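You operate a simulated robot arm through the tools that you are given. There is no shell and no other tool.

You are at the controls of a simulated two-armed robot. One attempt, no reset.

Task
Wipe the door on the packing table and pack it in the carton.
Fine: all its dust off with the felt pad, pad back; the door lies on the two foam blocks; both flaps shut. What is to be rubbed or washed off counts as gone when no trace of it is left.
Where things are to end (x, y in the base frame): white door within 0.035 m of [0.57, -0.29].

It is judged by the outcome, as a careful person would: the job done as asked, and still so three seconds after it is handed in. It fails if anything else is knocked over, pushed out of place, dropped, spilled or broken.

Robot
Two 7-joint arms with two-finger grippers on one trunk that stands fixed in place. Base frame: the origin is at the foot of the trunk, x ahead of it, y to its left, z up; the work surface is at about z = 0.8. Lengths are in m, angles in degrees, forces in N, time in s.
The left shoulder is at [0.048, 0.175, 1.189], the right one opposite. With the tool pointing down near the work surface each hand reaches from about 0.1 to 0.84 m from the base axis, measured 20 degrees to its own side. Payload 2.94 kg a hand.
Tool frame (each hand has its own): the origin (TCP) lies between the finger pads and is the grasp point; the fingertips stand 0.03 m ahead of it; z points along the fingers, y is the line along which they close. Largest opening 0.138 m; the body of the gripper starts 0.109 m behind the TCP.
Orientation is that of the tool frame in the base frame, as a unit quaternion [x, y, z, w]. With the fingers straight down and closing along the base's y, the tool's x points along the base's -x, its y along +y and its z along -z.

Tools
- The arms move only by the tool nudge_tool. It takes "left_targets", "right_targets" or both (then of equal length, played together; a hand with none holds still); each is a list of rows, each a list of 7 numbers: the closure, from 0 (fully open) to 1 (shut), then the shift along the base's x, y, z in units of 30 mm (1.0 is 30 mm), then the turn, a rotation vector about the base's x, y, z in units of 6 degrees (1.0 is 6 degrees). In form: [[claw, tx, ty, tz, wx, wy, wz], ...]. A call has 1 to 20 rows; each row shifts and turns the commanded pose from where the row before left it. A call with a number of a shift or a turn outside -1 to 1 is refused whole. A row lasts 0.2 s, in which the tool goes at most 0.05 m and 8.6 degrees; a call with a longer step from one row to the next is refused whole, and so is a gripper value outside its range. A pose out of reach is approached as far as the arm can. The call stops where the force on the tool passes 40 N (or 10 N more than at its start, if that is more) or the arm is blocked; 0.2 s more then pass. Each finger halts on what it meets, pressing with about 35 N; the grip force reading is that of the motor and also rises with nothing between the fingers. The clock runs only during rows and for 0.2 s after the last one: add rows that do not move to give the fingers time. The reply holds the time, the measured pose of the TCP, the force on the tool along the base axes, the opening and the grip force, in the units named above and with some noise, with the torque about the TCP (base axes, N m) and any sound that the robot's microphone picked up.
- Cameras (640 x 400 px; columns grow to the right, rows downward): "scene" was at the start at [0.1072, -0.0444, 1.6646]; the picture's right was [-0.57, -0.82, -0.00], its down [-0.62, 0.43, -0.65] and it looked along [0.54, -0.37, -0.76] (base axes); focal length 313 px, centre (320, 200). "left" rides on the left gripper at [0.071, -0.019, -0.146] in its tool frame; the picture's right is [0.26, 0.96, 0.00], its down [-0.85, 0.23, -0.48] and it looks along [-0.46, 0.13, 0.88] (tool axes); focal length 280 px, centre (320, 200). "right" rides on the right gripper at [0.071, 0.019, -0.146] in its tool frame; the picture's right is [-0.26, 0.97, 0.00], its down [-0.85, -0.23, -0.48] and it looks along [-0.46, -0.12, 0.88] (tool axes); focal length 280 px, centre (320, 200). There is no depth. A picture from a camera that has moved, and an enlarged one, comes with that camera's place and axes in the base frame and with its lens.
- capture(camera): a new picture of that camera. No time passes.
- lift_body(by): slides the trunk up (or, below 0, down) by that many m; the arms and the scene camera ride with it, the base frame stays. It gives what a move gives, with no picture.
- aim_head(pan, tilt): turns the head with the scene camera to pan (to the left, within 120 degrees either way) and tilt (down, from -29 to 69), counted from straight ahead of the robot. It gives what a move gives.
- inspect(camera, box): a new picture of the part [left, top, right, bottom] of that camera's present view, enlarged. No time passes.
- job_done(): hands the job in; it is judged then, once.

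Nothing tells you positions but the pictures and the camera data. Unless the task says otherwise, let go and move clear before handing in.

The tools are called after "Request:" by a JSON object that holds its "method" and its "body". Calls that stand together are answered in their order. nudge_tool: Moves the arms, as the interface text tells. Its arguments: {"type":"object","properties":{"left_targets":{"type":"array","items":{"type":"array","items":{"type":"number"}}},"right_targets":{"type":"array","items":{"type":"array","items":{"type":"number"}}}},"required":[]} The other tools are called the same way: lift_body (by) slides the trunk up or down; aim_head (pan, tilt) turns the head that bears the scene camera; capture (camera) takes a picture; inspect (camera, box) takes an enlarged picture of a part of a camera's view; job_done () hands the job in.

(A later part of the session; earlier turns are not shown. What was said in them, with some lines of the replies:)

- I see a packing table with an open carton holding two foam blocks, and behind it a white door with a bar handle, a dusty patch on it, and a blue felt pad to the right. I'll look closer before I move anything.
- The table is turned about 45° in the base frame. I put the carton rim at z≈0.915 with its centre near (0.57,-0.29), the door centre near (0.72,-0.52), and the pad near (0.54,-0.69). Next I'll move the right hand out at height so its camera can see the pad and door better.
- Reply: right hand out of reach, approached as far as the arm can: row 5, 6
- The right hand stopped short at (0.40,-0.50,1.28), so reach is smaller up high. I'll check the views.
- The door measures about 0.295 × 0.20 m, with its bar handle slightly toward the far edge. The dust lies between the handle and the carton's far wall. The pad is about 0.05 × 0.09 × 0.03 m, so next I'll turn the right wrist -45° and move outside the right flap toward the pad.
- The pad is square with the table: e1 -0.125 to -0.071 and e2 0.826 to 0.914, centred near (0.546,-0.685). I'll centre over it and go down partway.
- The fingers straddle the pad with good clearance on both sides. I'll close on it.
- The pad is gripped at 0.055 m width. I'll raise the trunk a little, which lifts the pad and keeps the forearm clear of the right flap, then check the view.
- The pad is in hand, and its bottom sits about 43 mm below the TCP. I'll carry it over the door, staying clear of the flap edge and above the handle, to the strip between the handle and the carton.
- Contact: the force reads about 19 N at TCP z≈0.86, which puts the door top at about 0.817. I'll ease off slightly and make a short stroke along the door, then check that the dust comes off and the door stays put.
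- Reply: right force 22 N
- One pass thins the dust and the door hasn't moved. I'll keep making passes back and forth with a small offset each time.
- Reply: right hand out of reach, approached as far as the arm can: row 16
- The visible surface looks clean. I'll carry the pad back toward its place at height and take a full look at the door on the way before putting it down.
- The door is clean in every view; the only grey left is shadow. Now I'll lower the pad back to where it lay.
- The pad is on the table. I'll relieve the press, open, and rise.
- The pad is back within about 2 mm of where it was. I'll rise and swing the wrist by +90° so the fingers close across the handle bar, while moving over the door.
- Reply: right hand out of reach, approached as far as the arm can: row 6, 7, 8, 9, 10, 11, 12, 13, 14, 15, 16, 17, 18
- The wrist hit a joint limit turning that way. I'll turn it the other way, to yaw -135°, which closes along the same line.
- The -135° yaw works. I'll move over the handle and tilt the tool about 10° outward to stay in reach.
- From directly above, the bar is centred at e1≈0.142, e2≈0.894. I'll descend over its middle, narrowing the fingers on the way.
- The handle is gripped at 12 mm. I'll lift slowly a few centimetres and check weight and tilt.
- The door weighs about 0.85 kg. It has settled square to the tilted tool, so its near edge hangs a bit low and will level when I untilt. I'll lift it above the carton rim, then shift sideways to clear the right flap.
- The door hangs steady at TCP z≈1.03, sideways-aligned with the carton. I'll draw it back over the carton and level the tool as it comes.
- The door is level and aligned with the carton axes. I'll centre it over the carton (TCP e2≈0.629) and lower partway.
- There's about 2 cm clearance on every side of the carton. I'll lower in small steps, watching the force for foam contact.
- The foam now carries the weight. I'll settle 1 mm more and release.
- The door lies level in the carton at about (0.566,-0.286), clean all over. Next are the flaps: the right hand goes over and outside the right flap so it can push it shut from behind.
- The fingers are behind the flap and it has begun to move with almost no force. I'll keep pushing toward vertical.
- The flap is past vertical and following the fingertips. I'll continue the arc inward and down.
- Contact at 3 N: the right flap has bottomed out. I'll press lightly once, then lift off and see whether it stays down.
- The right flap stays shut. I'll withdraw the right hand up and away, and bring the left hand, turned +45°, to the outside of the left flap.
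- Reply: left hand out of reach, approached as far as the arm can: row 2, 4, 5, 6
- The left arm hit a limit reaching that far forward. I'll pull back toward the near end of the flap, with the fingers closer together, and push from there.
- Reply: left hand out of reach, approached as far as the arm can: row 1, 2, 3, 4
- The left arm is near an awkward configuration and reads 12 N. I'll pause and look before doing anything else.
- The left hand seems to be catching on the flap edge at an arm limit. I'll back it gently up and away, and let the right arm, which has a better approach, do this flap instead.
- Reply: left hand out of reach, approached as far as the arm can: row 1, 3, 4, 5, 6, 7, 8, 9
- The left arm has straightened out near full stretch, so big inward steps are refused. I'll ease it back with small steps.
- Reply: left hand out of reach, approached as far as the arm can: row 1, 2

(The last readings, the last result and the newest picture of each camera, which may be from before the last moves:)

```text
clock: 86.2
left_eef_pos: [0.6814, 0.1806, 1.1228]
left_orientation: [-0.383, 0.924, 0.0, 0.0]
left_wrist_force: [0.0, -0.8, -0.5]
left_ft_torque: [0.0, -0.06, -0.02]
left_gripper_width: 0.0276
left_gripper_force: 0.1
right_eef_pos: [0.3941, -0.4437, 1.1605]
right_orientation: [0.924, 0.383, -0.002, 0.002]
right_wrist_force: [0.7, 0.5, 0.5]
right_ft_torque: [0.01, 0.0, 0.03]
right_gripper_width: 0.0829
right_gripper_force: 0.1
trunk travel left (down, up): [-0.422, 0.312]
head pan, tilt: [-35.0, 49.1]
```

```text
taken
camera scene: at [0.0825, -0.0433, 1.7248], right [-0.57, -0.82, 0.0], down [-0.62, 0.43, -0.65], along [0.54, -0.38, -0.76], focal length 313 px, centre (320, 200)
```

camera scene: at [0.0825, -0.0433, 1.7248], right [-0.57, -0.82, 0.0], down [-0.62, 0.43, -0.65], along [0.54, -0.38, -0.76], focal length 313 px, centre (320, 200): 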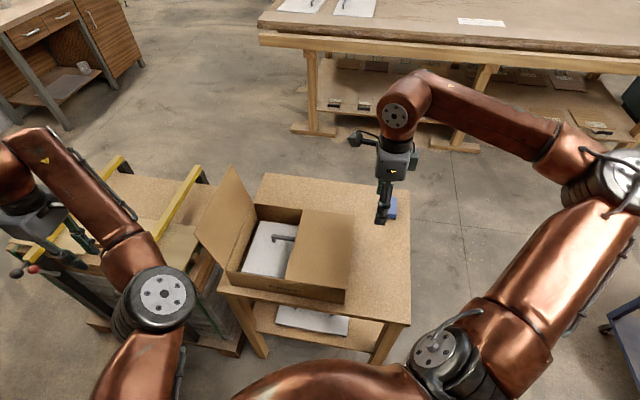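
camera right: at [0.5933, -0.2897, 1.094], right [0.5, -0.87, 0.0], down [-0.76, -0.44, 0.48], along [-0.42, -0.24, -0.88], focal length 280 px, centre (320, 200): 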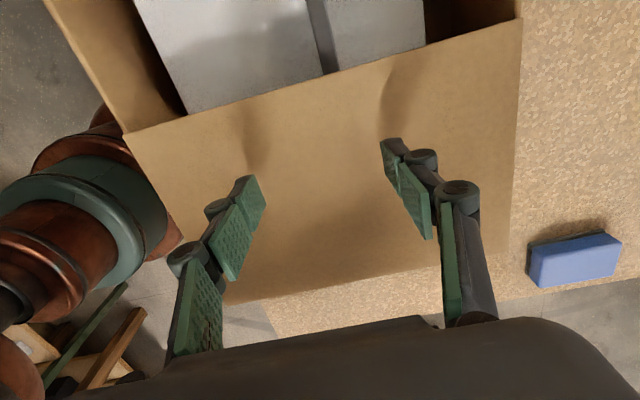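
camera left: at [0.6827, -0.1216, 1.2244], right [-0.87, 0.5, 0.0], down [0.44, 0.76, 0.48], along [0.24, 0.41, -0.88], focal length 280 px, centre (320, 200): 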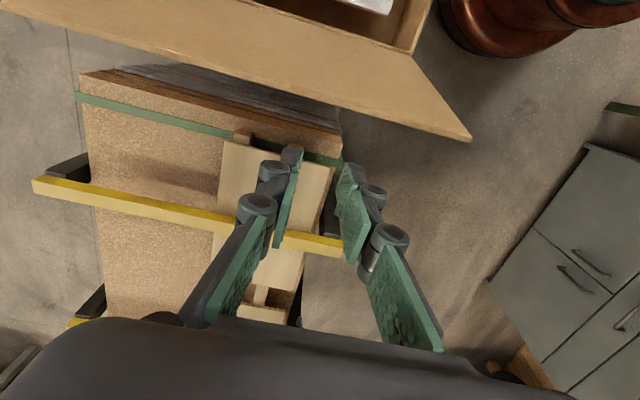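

The left hand is now clear. I'll bring the closed right hand over the top of the left flap to its outside, turning the wrist back to -45° on the way.

Request:
{"method": "nudge_tool", "body": {"right_targets": [[0.7, 0.687, 0.9, 0.2, 0, 0, 1], [1, 0.687, 0.9, 0.1, 0, 0, 1], [1, 0.687, 0.9, 0, 0, 0, 1], [1, 0.687, 0.9, 0, 0, 0, 1], [1, 0.687, 0.9, 0, 0, 0, 1], [1, 0.687, 0.9, 0, 0, 0, 1], [1, 0.687, 0.9, 0, 0, 0, 1], [1, 0.687, 0.9, 0, 0, 0, 1], [1, 0.687, 0.9, 0, 0, 0, 1], [1, 0.687, 0.9, 0, 0, 0, 1], [1, 0.687, 0.9, 0, 0, 0, 1], [1, 0.687, 0.9, 0, 0, 0, 1]]}}

Request:
{"method": "capture", "body": {"camera": "scene"}}

Request:
{"method": "capture", "body": {"camera": "right"}}

```text
clock: 88.8
left_eef_pos: [0.6833, 0.1803, 1.122]
left_orientation: [-0.383, 0.924, 0.0, 0.0]
left_wrist_force: [-0.6, 1.0, 0.3]
left_ft_torque: [-0.05, 0.0, 0.02]
left_gripper_width: 0.0275
left_gripper_force: 0.1
right_eef_pos: [0.6424, -0.119, 1.1675]
right_orientation: [0.522, 0.853, -0.002, 0.002]
right_wrist_force: [0.4, 0.1, 0.4]
right_ft_torque: [-0.07, 0.01, 0.0]
right_gripper_width: 0.0
right_gripper_force: 28.4
trunk travel left (down, up): [-0.422, 0.312]
head pan, tilt: [-35.0, 49.1]
```

```text
taken
camera scene: at [0.083, -0.0421, 1.7248], right [-0.57, -0.82, 0.0], down [-0.62, 0.43, -0.65], along [0.54, -0.38, -0.76], focal length 313 px, centre (320, 200)
```

scene: 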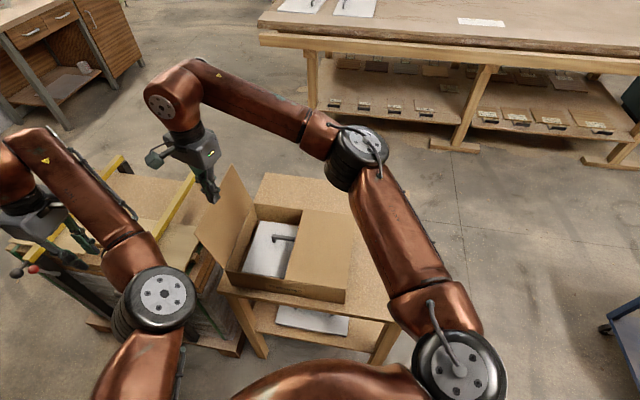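

```text
taken
camera right: at [0.6265, -0.0463, 1.3134], right [0.98, 0.21, 0.0], down [0.18, -0.86, 0.48], along [0.1, -0.47, -0.88], focal length 280 px, centre (320, 200)
```

right: 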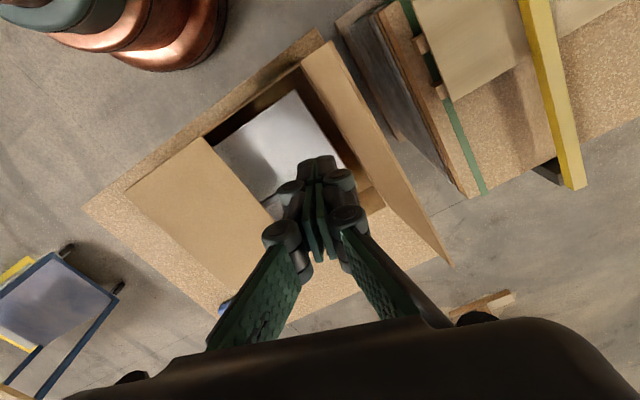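

Request:
{"method": "nudge_tool", "body": {"right_targets": [[1, 0.687, 0.95, 0, 0, 0, 1], [1, 0.687, 0.95, 0, 0, 0, 1], [1, 0.687, 0.95, 0, 0, 0, 1], [1, 0, 0, 0, 0, 0, 0]]}}

Request:
{"method": "capture", "body": {"camera": "scene"}}

Request:
{"method": "capture", "body": {"camera": "right"}}

```text
clock: 89.8
left_eef_pos: [0.6816, 0.1783, 1.1222]
left_orientation: [-0.383, 0.924, 0.001, -0.001]
left_wrist_force: [-0.2, -0.1, 0.3]
left_ft_torque: [0.02, -0.02, -0.01]
left_gripper_width: 0.0276
left_gripper_force: 0.1
right_eef_pos: [0.7035, -0.0351, 1.1683]
right_orientation: [0.382, 0.924, 0.001, 0.002]
right_wrist_force: [-0.4, -0.3, 0.3]
right_ft_torque: [0.0, 0.0, -0.01]
right_gripper_width: 0.0002
right_gripper_force: 28.4
trunk travel left (down, up): [-0.422, 0.312]
head pan, tilt: [-35.0, 49.1]
```

```text
taken
camera scene: at [0.0822, -0.0455, 1.7248], right [-0.57, -0.82, 0.0], down [-0.62, 0.43, -0.65], along [0.54, -0.37, -0.76], focal length 313 px, centre (320, 200)
```

scene: 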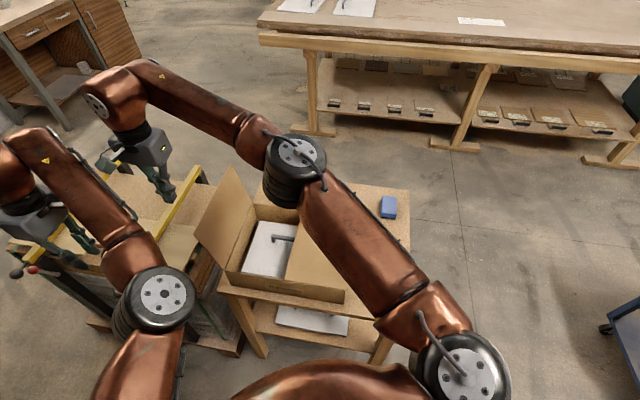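

```text
taken
camera right: at [0.6661, 0.0292, 1.3136], right [0.87, 0.5, 0.0], down [0.44, -0.76, 0.48], along [0.24, -0.41, -0.88], focal length 280 px, centre (320, 200)
```

right: 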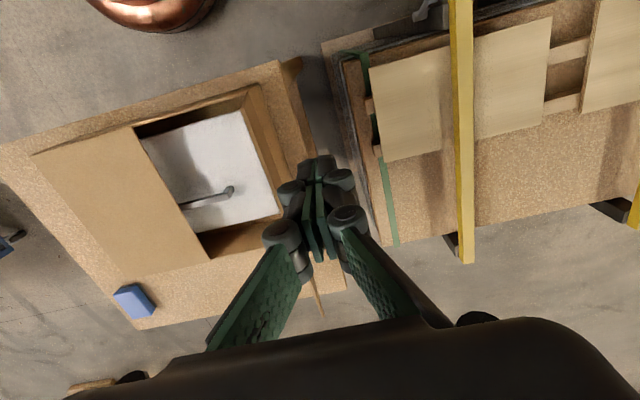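

Request:
{"method": "nudge_tool", "body": {"right_targets": [[1, 0, 0, -0.9, 0, 0, 0], [1, 0, 0, -0.9, 0, 0, 0], [1, 0, 0, -0.9, 0, 0, 0], [1, 0, 0, -0.9, 0, 0, 0], [1, 0, 0, 0, 0, 0, 0]]}}

Request:
{"method": "capture", "body": {"camera": "right"}}

Request:
{"method": "inspect", "body": {"camera": "scene", "box": [100, 120, 400, 330]}}

```text
clock: 91.0
left_eef_pos: [0.6818, 0.1785, 1.1228]
left_orientation: [-0.383, 0.924, 0.0, -0.001]
left_wrist_force: [0.4, 0.1, 0.4]
left_ft_torque: [-0.01, -0.01, 0.01]
left_gripper_width: 0.0275
left_gripper_force: 0.1
right_eef_pos: [0.7031, -0.0343, 1.0603]
right_orientation: [0.383, 0.924, 0.0, 0.002]
right_wrist_force: [-0.3, 0.2, 0.1]
right_ft_torque: [0.01, -0.02, -0.01]
right_gripper_width: 0.0
right_gripper_force: 28.4
trunk travel left (down, up): [-0.422, 0.312]
head pan, tilt: [-35.0, 49.1]
```

```text
taken
camera right: at [0.6664, 0.0298, 1.2063], right [0.87, 0.5, 0.0], down [0.44, -0.76, 0.48], along [0.24, -0.41, -0.88], focal length 280 px, centre (320, 200)
```

right: 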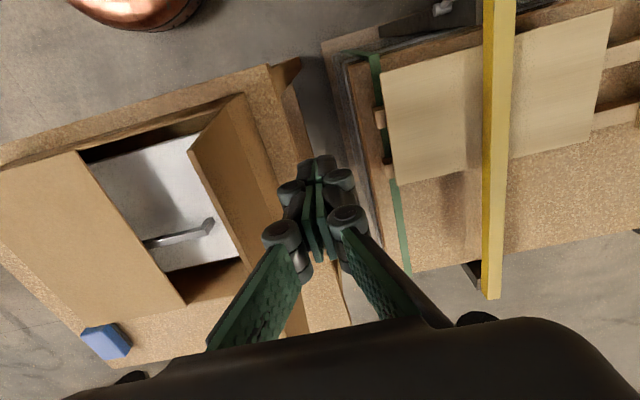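

```text
1.90 times, centred on (250, 225) of scene
camera zoom: at [0.0819, -0.0435, 1.7249], right [-0.57, -0.82, 0.0], down [-0.62, 0.43, -0.65], along [0.54, -0.38, -0.76], focal length 596 px, centre (453, 152)
```

zoom: 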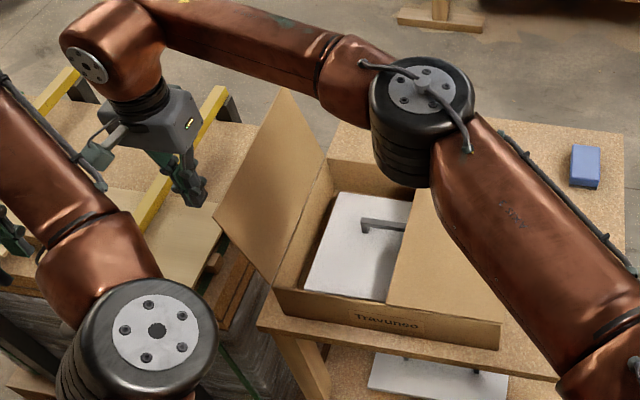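

Request:
{"method": "nudge_tool", "body": {"right_targets": [[1, -0.4, -0.4, 0, 0, 0, 0], [1, -0.4, -0.4, 0, 0, 0, 0], [1, -0.4, -0.4, 0, 0, 0, 0], [1, -0.4, -0.4, 0, 0, 0, 0], [1, 0, 0, 0, 0, 0, 0]]}}

Request:
{"method": "capture", "body": {"camera": "right"}}

Request:
{"method": "inspect", "body": {"camera": "scene", "box": [100, 120, 400, 330]}}

```text
clock: 92.2
left_eef_pos: [0.6821, 0.1801, 1.1214]
left_orientation: [-0.382, 0.924, 0.0, 0.001]
left_wrist_force: [0.0, 0.9, 0.4]
left_ft_torque: [0.01, -0.01, -0.01]
left_gripper_width: 0.0277
left_gripper_force: 0.0
right_eef_pos: [0.6564, -0.0829, 1.06]
right_orientation: [0.382, 0.924, 0.0, 0.001]
right_wrist_force: [0.3, 0.6, -0.9]
right_ft_torque: [-0.07, 0.04, 0.01]
right_gripper_width: 0.0002
right_gripper_force: 28.1
trunk travel left (down, up): [-0.422, 0.312]
head pan, tilt: [-35.0, 49.1]
```

```text
taken
camera right: at [0.6188, -0.018, 1.2058], right [0.87, 0.5, 0.0], down [0.44, -0.76, 0.48], along [0.24, -0.41, -0.88], focal length 280 px, centre (320, 200)
```

right: 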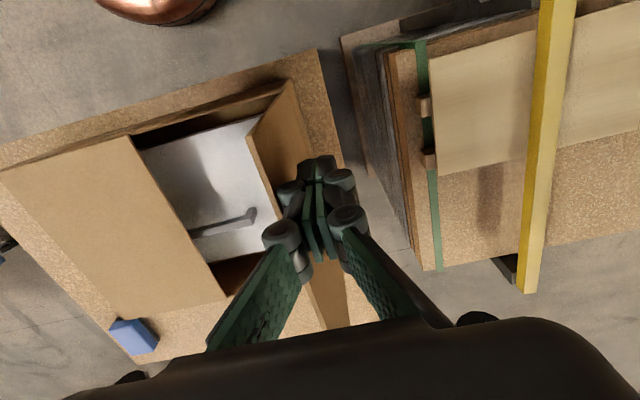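

```text
1.90 times, centred on (250, 225) of scene
camera zoom: at [0.0827, -0.0433, 1.7248], right [-0.57, -0.82, 0.0], down [-0.62, 0.43, -0.65], along [0.54, -0.38, -0.76], focal length 596 px, centre (453, 152)
```

zoom: 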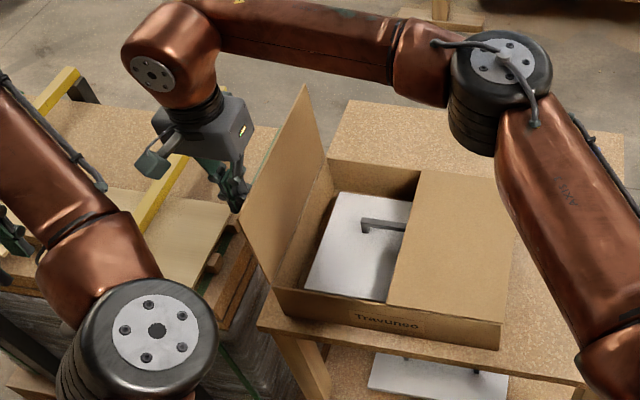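

Request:
{"method": "nudge_tool", "body": {"right_targets": [[1, -0.4, -0.4, 0, 0, 0, 0], [1, -0.4, -0.4, 0, 0, 0, 0], [1, -0.4, -0.4, 0, 0, 0, 0], [1, -0.4, -0.4, 0, 0, 0, 0], [1, 0, 0, 0, 0, 0, 0]]}}

Request:
{"method": "capture", "body": {"camera": "right"}}

Request:
{"method": "inspect", "body": {"camera": "scene", "box": [100, 120, 400, 330]}}

```text
clock: 93.4
left_eef_pos: [0.6825, 0.18, 1.1224]
left_orientation: [-0.383, 0.924, 0.0, 0.0]
left_wrist_force: [0.3, 0.0, -0.4]
left_ft_torque: [-0.06, 0.0, 0.02]
left_gripper_width: 0.0276
left_gripper_force: 0.1
right_eef_pos: [0.6069, -0.13, 1.0602]
right_orientation: [0.383, 0.924, 0.001, 0.003]
right_wrist_force: [-0.5, -0.4, 0.1]
right_ft_torque: [-0.01, 0.0, -0.02]
right_gripper_width: 0.0002
right_gripper_force: 28.4
trunk travel left (down, up): [-0.422, 0.312]
head pan, tilt: [-35.0, 49.1]
```

```text
taken
camera right: at [0.5701, -0.0656, 1.2064], right [0.87, 0.5, 0.0], down [0.44, -0.76, 0.48], along [0.24, -0.41, -0.88], focal length 280 px, centre (320, 200)
```

right: 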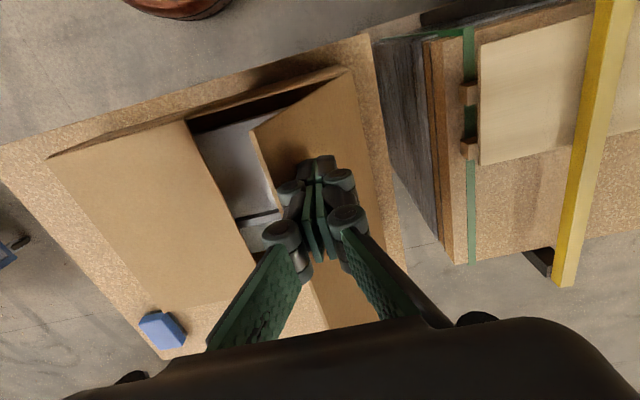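

```text
1.90 times, centred on (250, 225) of scene
camera zoom: at [0.0827, -0.0435, 1.7248], right [-0.57, -0.82, 0.0], down [-0.62, 0.43, -0.65], along [0.54, -0.38, -0.76], focal length 596 px, centre (453, 152)
```

zoom: 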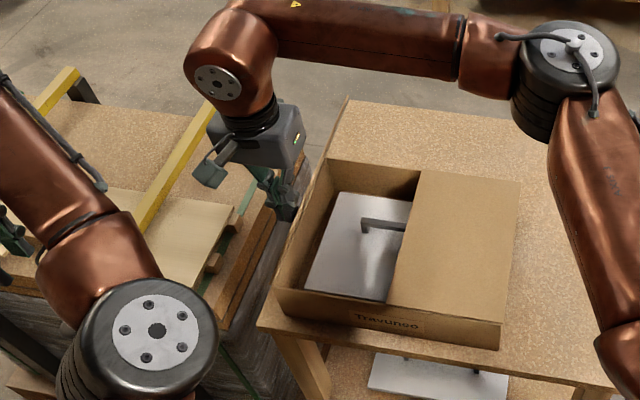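

Request:
{"method": "nudge_tool", "body": {"right_targets": [[1, -0.3, -0.3, -0.25, 0, 0, 0], [1, -0.3, -0.3, -0.25, 0, 0, 0], [1, -0.3, -0.3, -0.25, 0, 0, 0], [1, -0.3, -0.3, -0.25, 0, 0, 0], [1, -0.24, -0.24, -0.5, 0, 0, 0], [1, -0.24, -0.24, -0.5, 0, 0, 0], [1, 0, 0, 0, 0, 0, 0]]}}

Request:
{"method": "capture", "body": {"camera": "right"}}

Request:
{"method": "inspect", "body": {"camera": "scene", "box": [150, 150, 400, 330]}}

```text
clock: 95.0
left_eef_pos: [0.6818, 0.1786, 1.1219]
left_orientation: [-0.383, 0.924, 0.0, 0.0]
left_wrist_force: [0.1, 0.5, -0.2]
left_ft_torque: [0.0, -0.02, -0.03]
left_gripper_width: 0.0274
left_gripper_force: 0.1
right_eef_pos: [0.5571, -0.1796, 1.0003]
right_orientation: [0.382, 0.924, 0.0, 0.002]
right_wrist_force: [0.0, 0.2, -0.5]
right_ft_torque: [-0.03, 0.01, -0.02]
right_gripper_width: 0.0002
right_gripper_force: 28.2
trunk travel left (down, up): [-0.422, 0.312]
head pan, tilt: [-35.0, 49.1]
```

```text
taken
camera right: at [0.5197, -0.1164, 1.1459], right [0.87, 0.5, 0.0], down [0.44, -0.76, 0.48], along [0.24, -0.41, -0.88], focal length 280 px, centre (320, 200)
```

right: 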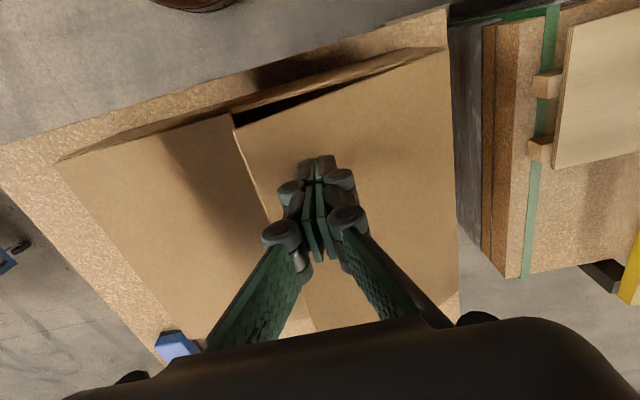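

```text
2.22 times, centred on (275, 240) of scene
camera zoom: at [0.0825, -0.0438, 1.7248], right [-0.57, -0.82, 0.0], down [-0.62, 0.43, -0.65], along [0.54, -0.38, -0.76], focal length 695 px, centre (420, 111)
```

zoom: 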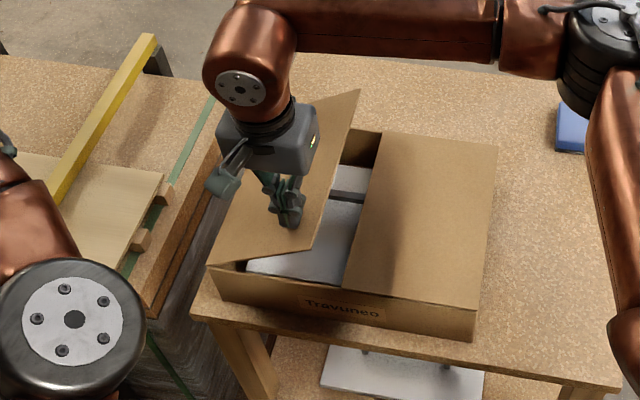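

Request:
{"method": "nudge_tool", "body": {"right_targets": [[1, -0.15, -0.15, -0.45, 0, 0, 0], [1, -0.12, -0.12, -0.45, 0, 0, 0], [1, -0.08, -0.08, -0.45, 0, 0, 0], [1, 0, 0, -0.25, 0, 0, 0], [1, 0, 0, 0, 0, 0, 0]]}}

Request:
{"method": "capture", "body": {"camera": "right"}}

Request:
{"method": "inspect", "body": {"camera": "scene", "box": [180, 180, 380, 320]}}

```text
clock: 96.2
left_eef_pos: [0.682, 0.1792, 1.1225]
left_orientation: [-0.382, 0.924, -0.001, 0.0]
left_wrist_force: [-0.4, -0.6, -0.2]
left_ft_torque: [0.02, 0.01, -0.01]
left_gripper_width: 0.0275
left_gripper_force: 0.1
right_eef_pos: [0.5456, -0.1903, 0.9516]
right_orientation: [0.383, 0.924, 0.001, 0.002]
right_wrist_force: [-0.7, -0.3, 0.2]
right_ft_torque: [-0.02, 0.0, 0.03]
right_gripper_width: 0.0001
right_gripper_force: 28.3
trunk travel left (down, up): [-0.422, 0.312]
head pan, tilt: [-35.0, 49.1]
```

```text
taken
camera right: at [0.5092, -0.1268, 1.0975], right [0.87, 0.5, 0.0], down [0.44, -0.76, 0.48], along [0.24, -0.41, -0.88], focal length 280 px, centre (320, 200)
```

right: 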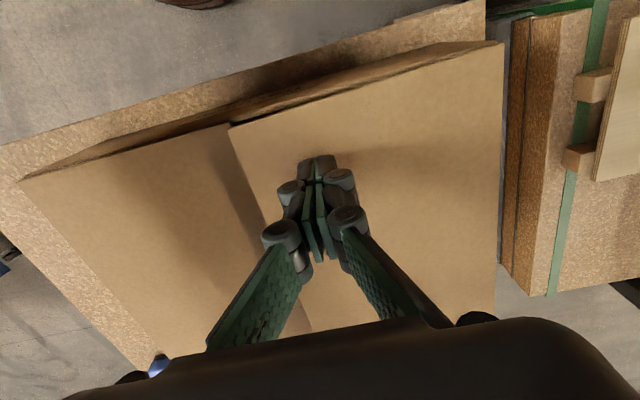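

```text
2.86 times, centred on (280, 250) of scene
camera zoom: at [0.0823, -0.0443, 1.7248], right [-0.57, -0.82, 0.0], down [-0.62, 0.43, -0.65], along [0.54, -0.37, -0.76], focal length 894 px, centre (434, 57)
```

zoom: 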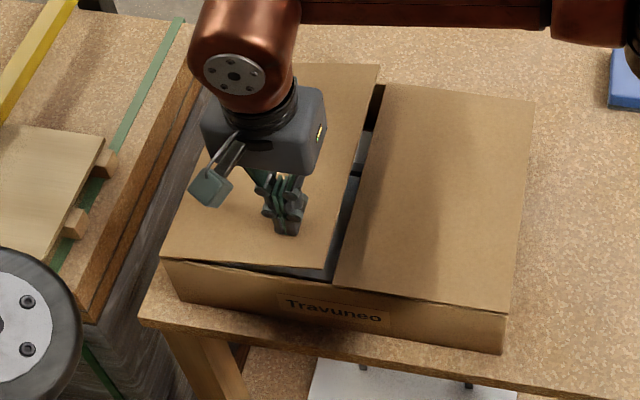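

Request:
{"method": "nudge_tool", "body": {"right_targets": [[1, 0, 0, -0.2, 0, 0, 0], [1, 0, 0, -0.2, 0, 0, 0], [1, 0, 0, -0.15, 0, 0, 0], [1, 0, 0, 0, 0, 0, 0]]}}

Request:
{"method": "inspect", "body": {"camera": "scene", "box": [180, 180, 380, 320]}}

```text
clock: 97.2
left_eef_pos: [0.6822, 0.1793, 1.1225]
left_orientation: [-0.383, 0.924, 0.0, 0.0]
left_wrist_force: [-0.3, 0.1, -1.1]
left_ft_torque: [-0.01, -0.01, -0.01]
left_gripper_width: 0.0275
left_gripper_force: 0.0
right_eef_pos: [0.546, -0.1915, 0.9353]
right_orientation: [0.383, 0.924, 0.0, 0.001]
right_wrist_force: [-0.5, 0.1, -0.4]
right_ft_torque: [0.01, 0.03, 0.01]
right_gripper_width: 0.0
right_gripper_force: 28.4
trunk travel left (down, up): [-0.422, 0.312]
head pan, tilt: [-35.0, 49.1]
```

```text
2.86 times, centred on (280, 250) of scene
camera zoom: at [0.0824, -0.0443, 1.7248], right [-0.57, -0.82, 0.0], down [-0.62, 0.43, -0.65], along [0.54, -0.37, -0.76], focal length 894 px, centre (434, 57)
```

zoom: 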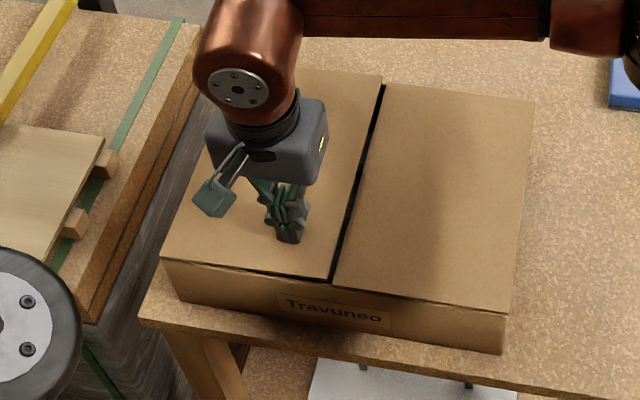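

Request:
{"method": "nudge_tool", "body": {"right_targets": [[1, 0, 0, -0.1, 0, 0, 0], [1, 0, 0, -0.08, 0, 0, 0], [1, 0, 0, 0, 0, 0, 0]]}}

Request:
{"method": "inspect", "body": {"camera": "scene", "box": [180, 180, 380, 320]}}

```text
clock: 98.0
left_eef_pos: [0.682, 0.1797, 1.1237]
left_orientation: [-0.383, 0.924, 0.001, 0.0]
left_wrist_force: [0.6, 0.4, 0.3]
left_ft_torque: [-0.01, 0.01, -0.02]
left_gripper_width: 0.0276
left_gripper_force: 0.0
right_eef_pos: [0.5447, -0.1898, 0.931]
right_orientation: [0.382, 0.924, 0.0, 0.002]
right_wrist_force: [0.9, -0.6, -0.2]
right_ft_torque: [0.0, -0.02, 0.03]
right_gripper_width: 0.0
right_gripper_force: 28.2
trunk travel left (down, up): [-0.422, 0.312]
head pan, tilt: [-35.0, 49.1]
```

```text
2.86 times, centred on (280, 250) of scene
camera zoom: at [0.0824, -0.0443, 1.7248], right [-0.57, -0.82, 0.0], down [-0.62, 0.43, -0.65], along [0.54, -0.37, -0.76], focal length 894 px, centre (434, 57)
```

zoom: 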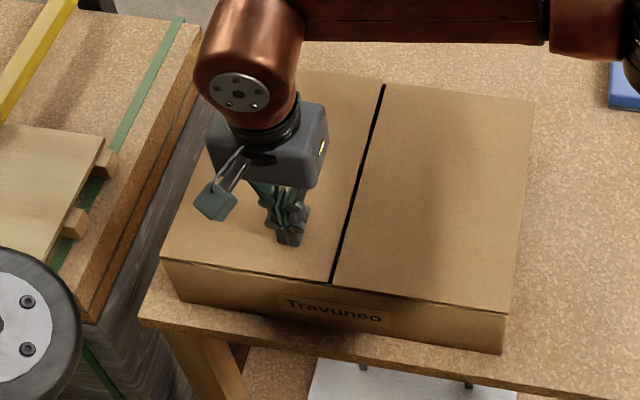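

Request:
{"method": "nudge_tool", "body": {"right_targets": [[1, 0, 0, -0.07, 0, 0, 0], [1, 0, 0, -0.05, 0, 0, 0], [1, 0, 0, 0, 0, 0, 0]]}}

```text
clock: 98.8
left_eef_pos: [0.6818, 0.1791, 1.1231]
left_orientation: [-0.383, 0.924, 0.0, 0.001]
left_wrist_force: [0.2, -0.3, -0.2]
left_ft_torque: [-0.01, -0.01, 0.0]
left_gripper_width: 0.0276
left_gripper_force: 0.1
right_eef_pos: [0.5463, -0.1921, 0.9275]
right_orientation: [0.384, 0.924, 0.0, 0.002]
right_wrist_force: [-0.6, -1.2, 5.1]
right_ft_torque: [0.05, 0.02, -0.02]
right_gripper_width: 0.006
right_gripper_force: 27.9
trunk travel left (down, up): [-0.422, 0.312]
head pan, tilt: [-35.0, 49.1]
```

The left flap bottomed out at the same height as the right one. I'll lift off straight up and check both.

Request:
{"method": "nudge_tool", "body": {"right_targets": [[1, 0, 0, 0.2, 0, 0, 0], [1, 0, 0, 0.6, 0, 0, 0], [1, 0, 0, 1, 0, 0, 0], [1, 0, 0, 1, 0, 0, 0], [1, 0, 0, 1, 0, 0, 0], [1, 0, 0, 1, 0, 0, 0], [1, 0, 0, 1, 0, 0, 0], [1, 0, 0, 1, 0, 0, 0]]}}

Request:
{"method": "capture", "body": {"camera": "right"}}

Request:
{"method": "inspect", "body": {"camera": "scene", "box": [180, 180, 380, 320]}}

```text
clock: 100.6
left_eef_pos: [0.6815, 0.1795, 1.1227]
left_orientation: [-0.383, 0.924, 0.0, 0.0]
left_wrist_force: [-0.7, -0.3, -0.6]
left_ft_torque: [0.0, 0.02, -0.03]
left_gripper_width: 0.0276
left_gripper_force: 0.1
right_eef_pos: [0.5467, -0.1901, 1.1328]
right_orientation: [0.383, 0.924, 0.0, 0.003]
right_wrist_force: [0.1, -0.3, 0.1]
right_ft_torque: [0.0, -0.02, 0.01]
right_gripper_width: 0.0
right_gripper_force: 28.6
trunk travel left (down, up): [-0.422, 0.312]
head pan, tilt: [-35.0, 49.1]
```

```text
taken
camera right: at [0.5092, -0.1264, 1.2778], right [0.87, 0.5, 0.0], down [0.44, -0.76, 0.48], along [0.24, -0.41, -0.88], focal length 280 px, centre (320, 200)
```

right: 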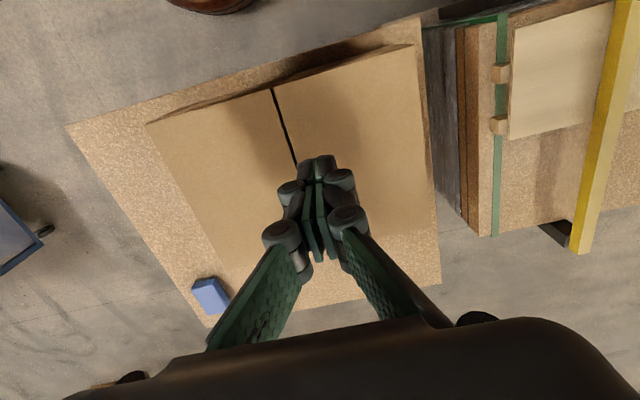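

```text
2.86 times, centred on (280, 250) of scene
camera zoom: at [0.0819, -0.0438, 1.7249], right [-0.57, -0.82, 0.0], down [-0.62, 0.43, -0.65], along [0.54, -0.38, -0.76], focal length 894 px, centre (434, 57)
```

zoom: 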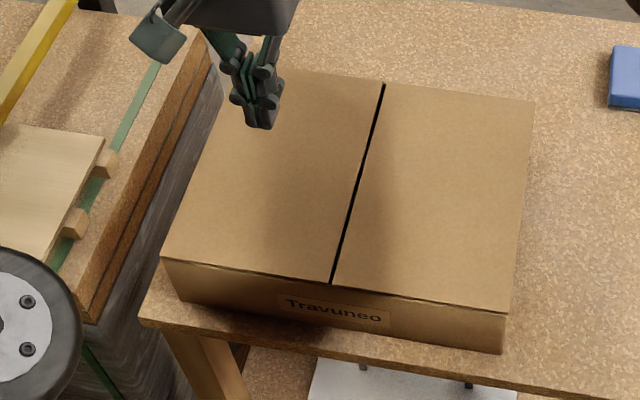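

Both flaps lie flat and shut, and the carton hasn't moved. I'll draw the right hand well clear and take a last look at everything.

Request:
{"method": "nudge_tool", "body": {"right_targets": [[1, -0.5, -0.9, 0.3, 0, 0, 0], [1, -0.5, -0.9, 0.3, 0, 0, 0], [0.8, -0.5, -0.9, 0.2, 0, 0, 0], [0.6, -0.5, -0.9, 0, 0, 0, 0], [0.6, -0.5, -0.9, 0, 0, 0, 0], [0.6, -0.5, -0.9, 0, 0, 0, 0], [0.6, -0.5, -0.9, 0, 0, 0, 0], [0.6, -0.5, -0.9, 0, 0, 0, 0], [0.6, 0, 0, 0, 0, 0, 0]]}}

Request:
{"method": "capture", "body": {"camera": "scene"}}

Request:
{"method": "capture", "body": {"camera": "right"}}

Request:
{"method": "inspect", "body": {"camera": "scene", "box": [200, 160, 430, 320]}}

```text
clock: 102.6
left_eef_pos: [0.682, 0.1792, 1.1209]
left_orientation: [-0.383, 0.924, -0.001, -0.001]
left_wrist_force: [0.0, 0.3, 0.0]
left_ft_torque: [-0.03, 0.02, 0.0]
left_gripper_width: 0.0277
left_gripper_force: 0.2
right_eef_pos: [0.427, -0.4069, 1.1547]
right_orientation: [0.382, 0.924, -0.001, 0.001]
right_wrist_force: [0.8, 0.9, 0.0]
right_ft_torque: [-0.06, 0.0, 0.0]
right_gripper_width: 0.0554
right_gripper_force: 0.1
trunk travel left (down, up): [-0.422, 0.312]
head pan, tilt: [-35.0, 49.1]
```

```text
taken
camera scene: at [0.0836, -0.044, 1.7247], right [-0.57, -0.82, 0.0], down [-0.62, 0.43, -0.65], along [0.54, -0.37, -0.76], focal length 313 px, centre (320, 200)
```

scene: 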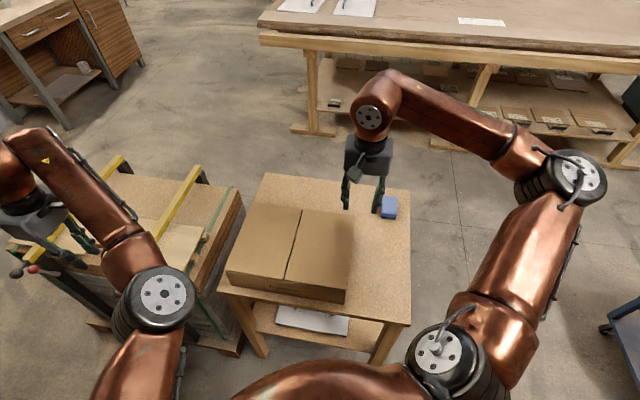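

```text
taken
camera right: at [0.3906, -0.3427, 1.3001], right [0.87, 0.5, 0.0], down [0.44, -0.76, 0.48], along [0.24, -0.41, -0.88], focal length 280 px, centre (320, 200)
```

right: 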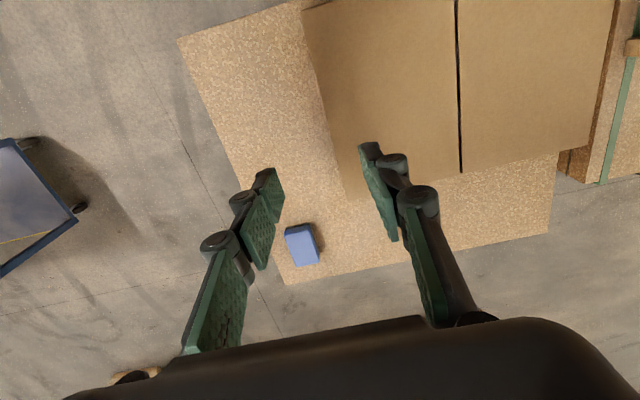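

```text
2.50 times, centred on (315, 240) of scene
camera zoom: at [0.0836, -0.044, 1.7247], right [-0.57, -0.82, 0.0], down [-0.62, 0.43, -0.65], along [0.54, -0.37, -0.76], focal length 782 px, centre (332, 100)
```

zoom: 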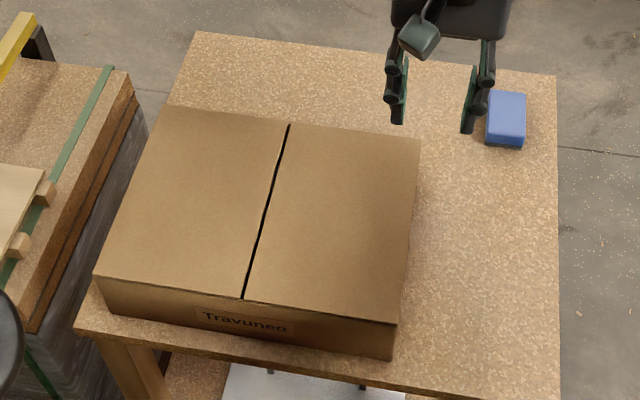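

The dust is wiped off and the pad is back in its place. The door lies on both foam blocks at about (0.566,-0.286), both flaps are shut and flat, and both hands are clear. I'm handing in the job.

Request:
{"method": "job_done", "body": {}}

```text
The job is handed in.
```

The door is wiped clean and packed, and I handed the job in. No result has come back yet.

- **Dust:** all the dust came off with the felt pad. I saw no trace in close-ups before lifting the door or after setting it in the carton.
- **Pad:** it is back on the table within about 2 mm of where it was.
- **Door:** it lies level on both foam blocks. I estimate its centre at (0.566, -0.286), well inside the 0.035 m allowance.
- **Flaps:** both are shut and flat, and stayed shut after I lifted off. There is a gap of about 5 mm between them.

The left hand reached the end of its reach while pushing the left flap. It pressed on something, most likely the flap edge, with about 12 N before I backed it off. I closed that flap with the right arm instead. As far as I could see and measure, the carton and everything else stayed where it was.
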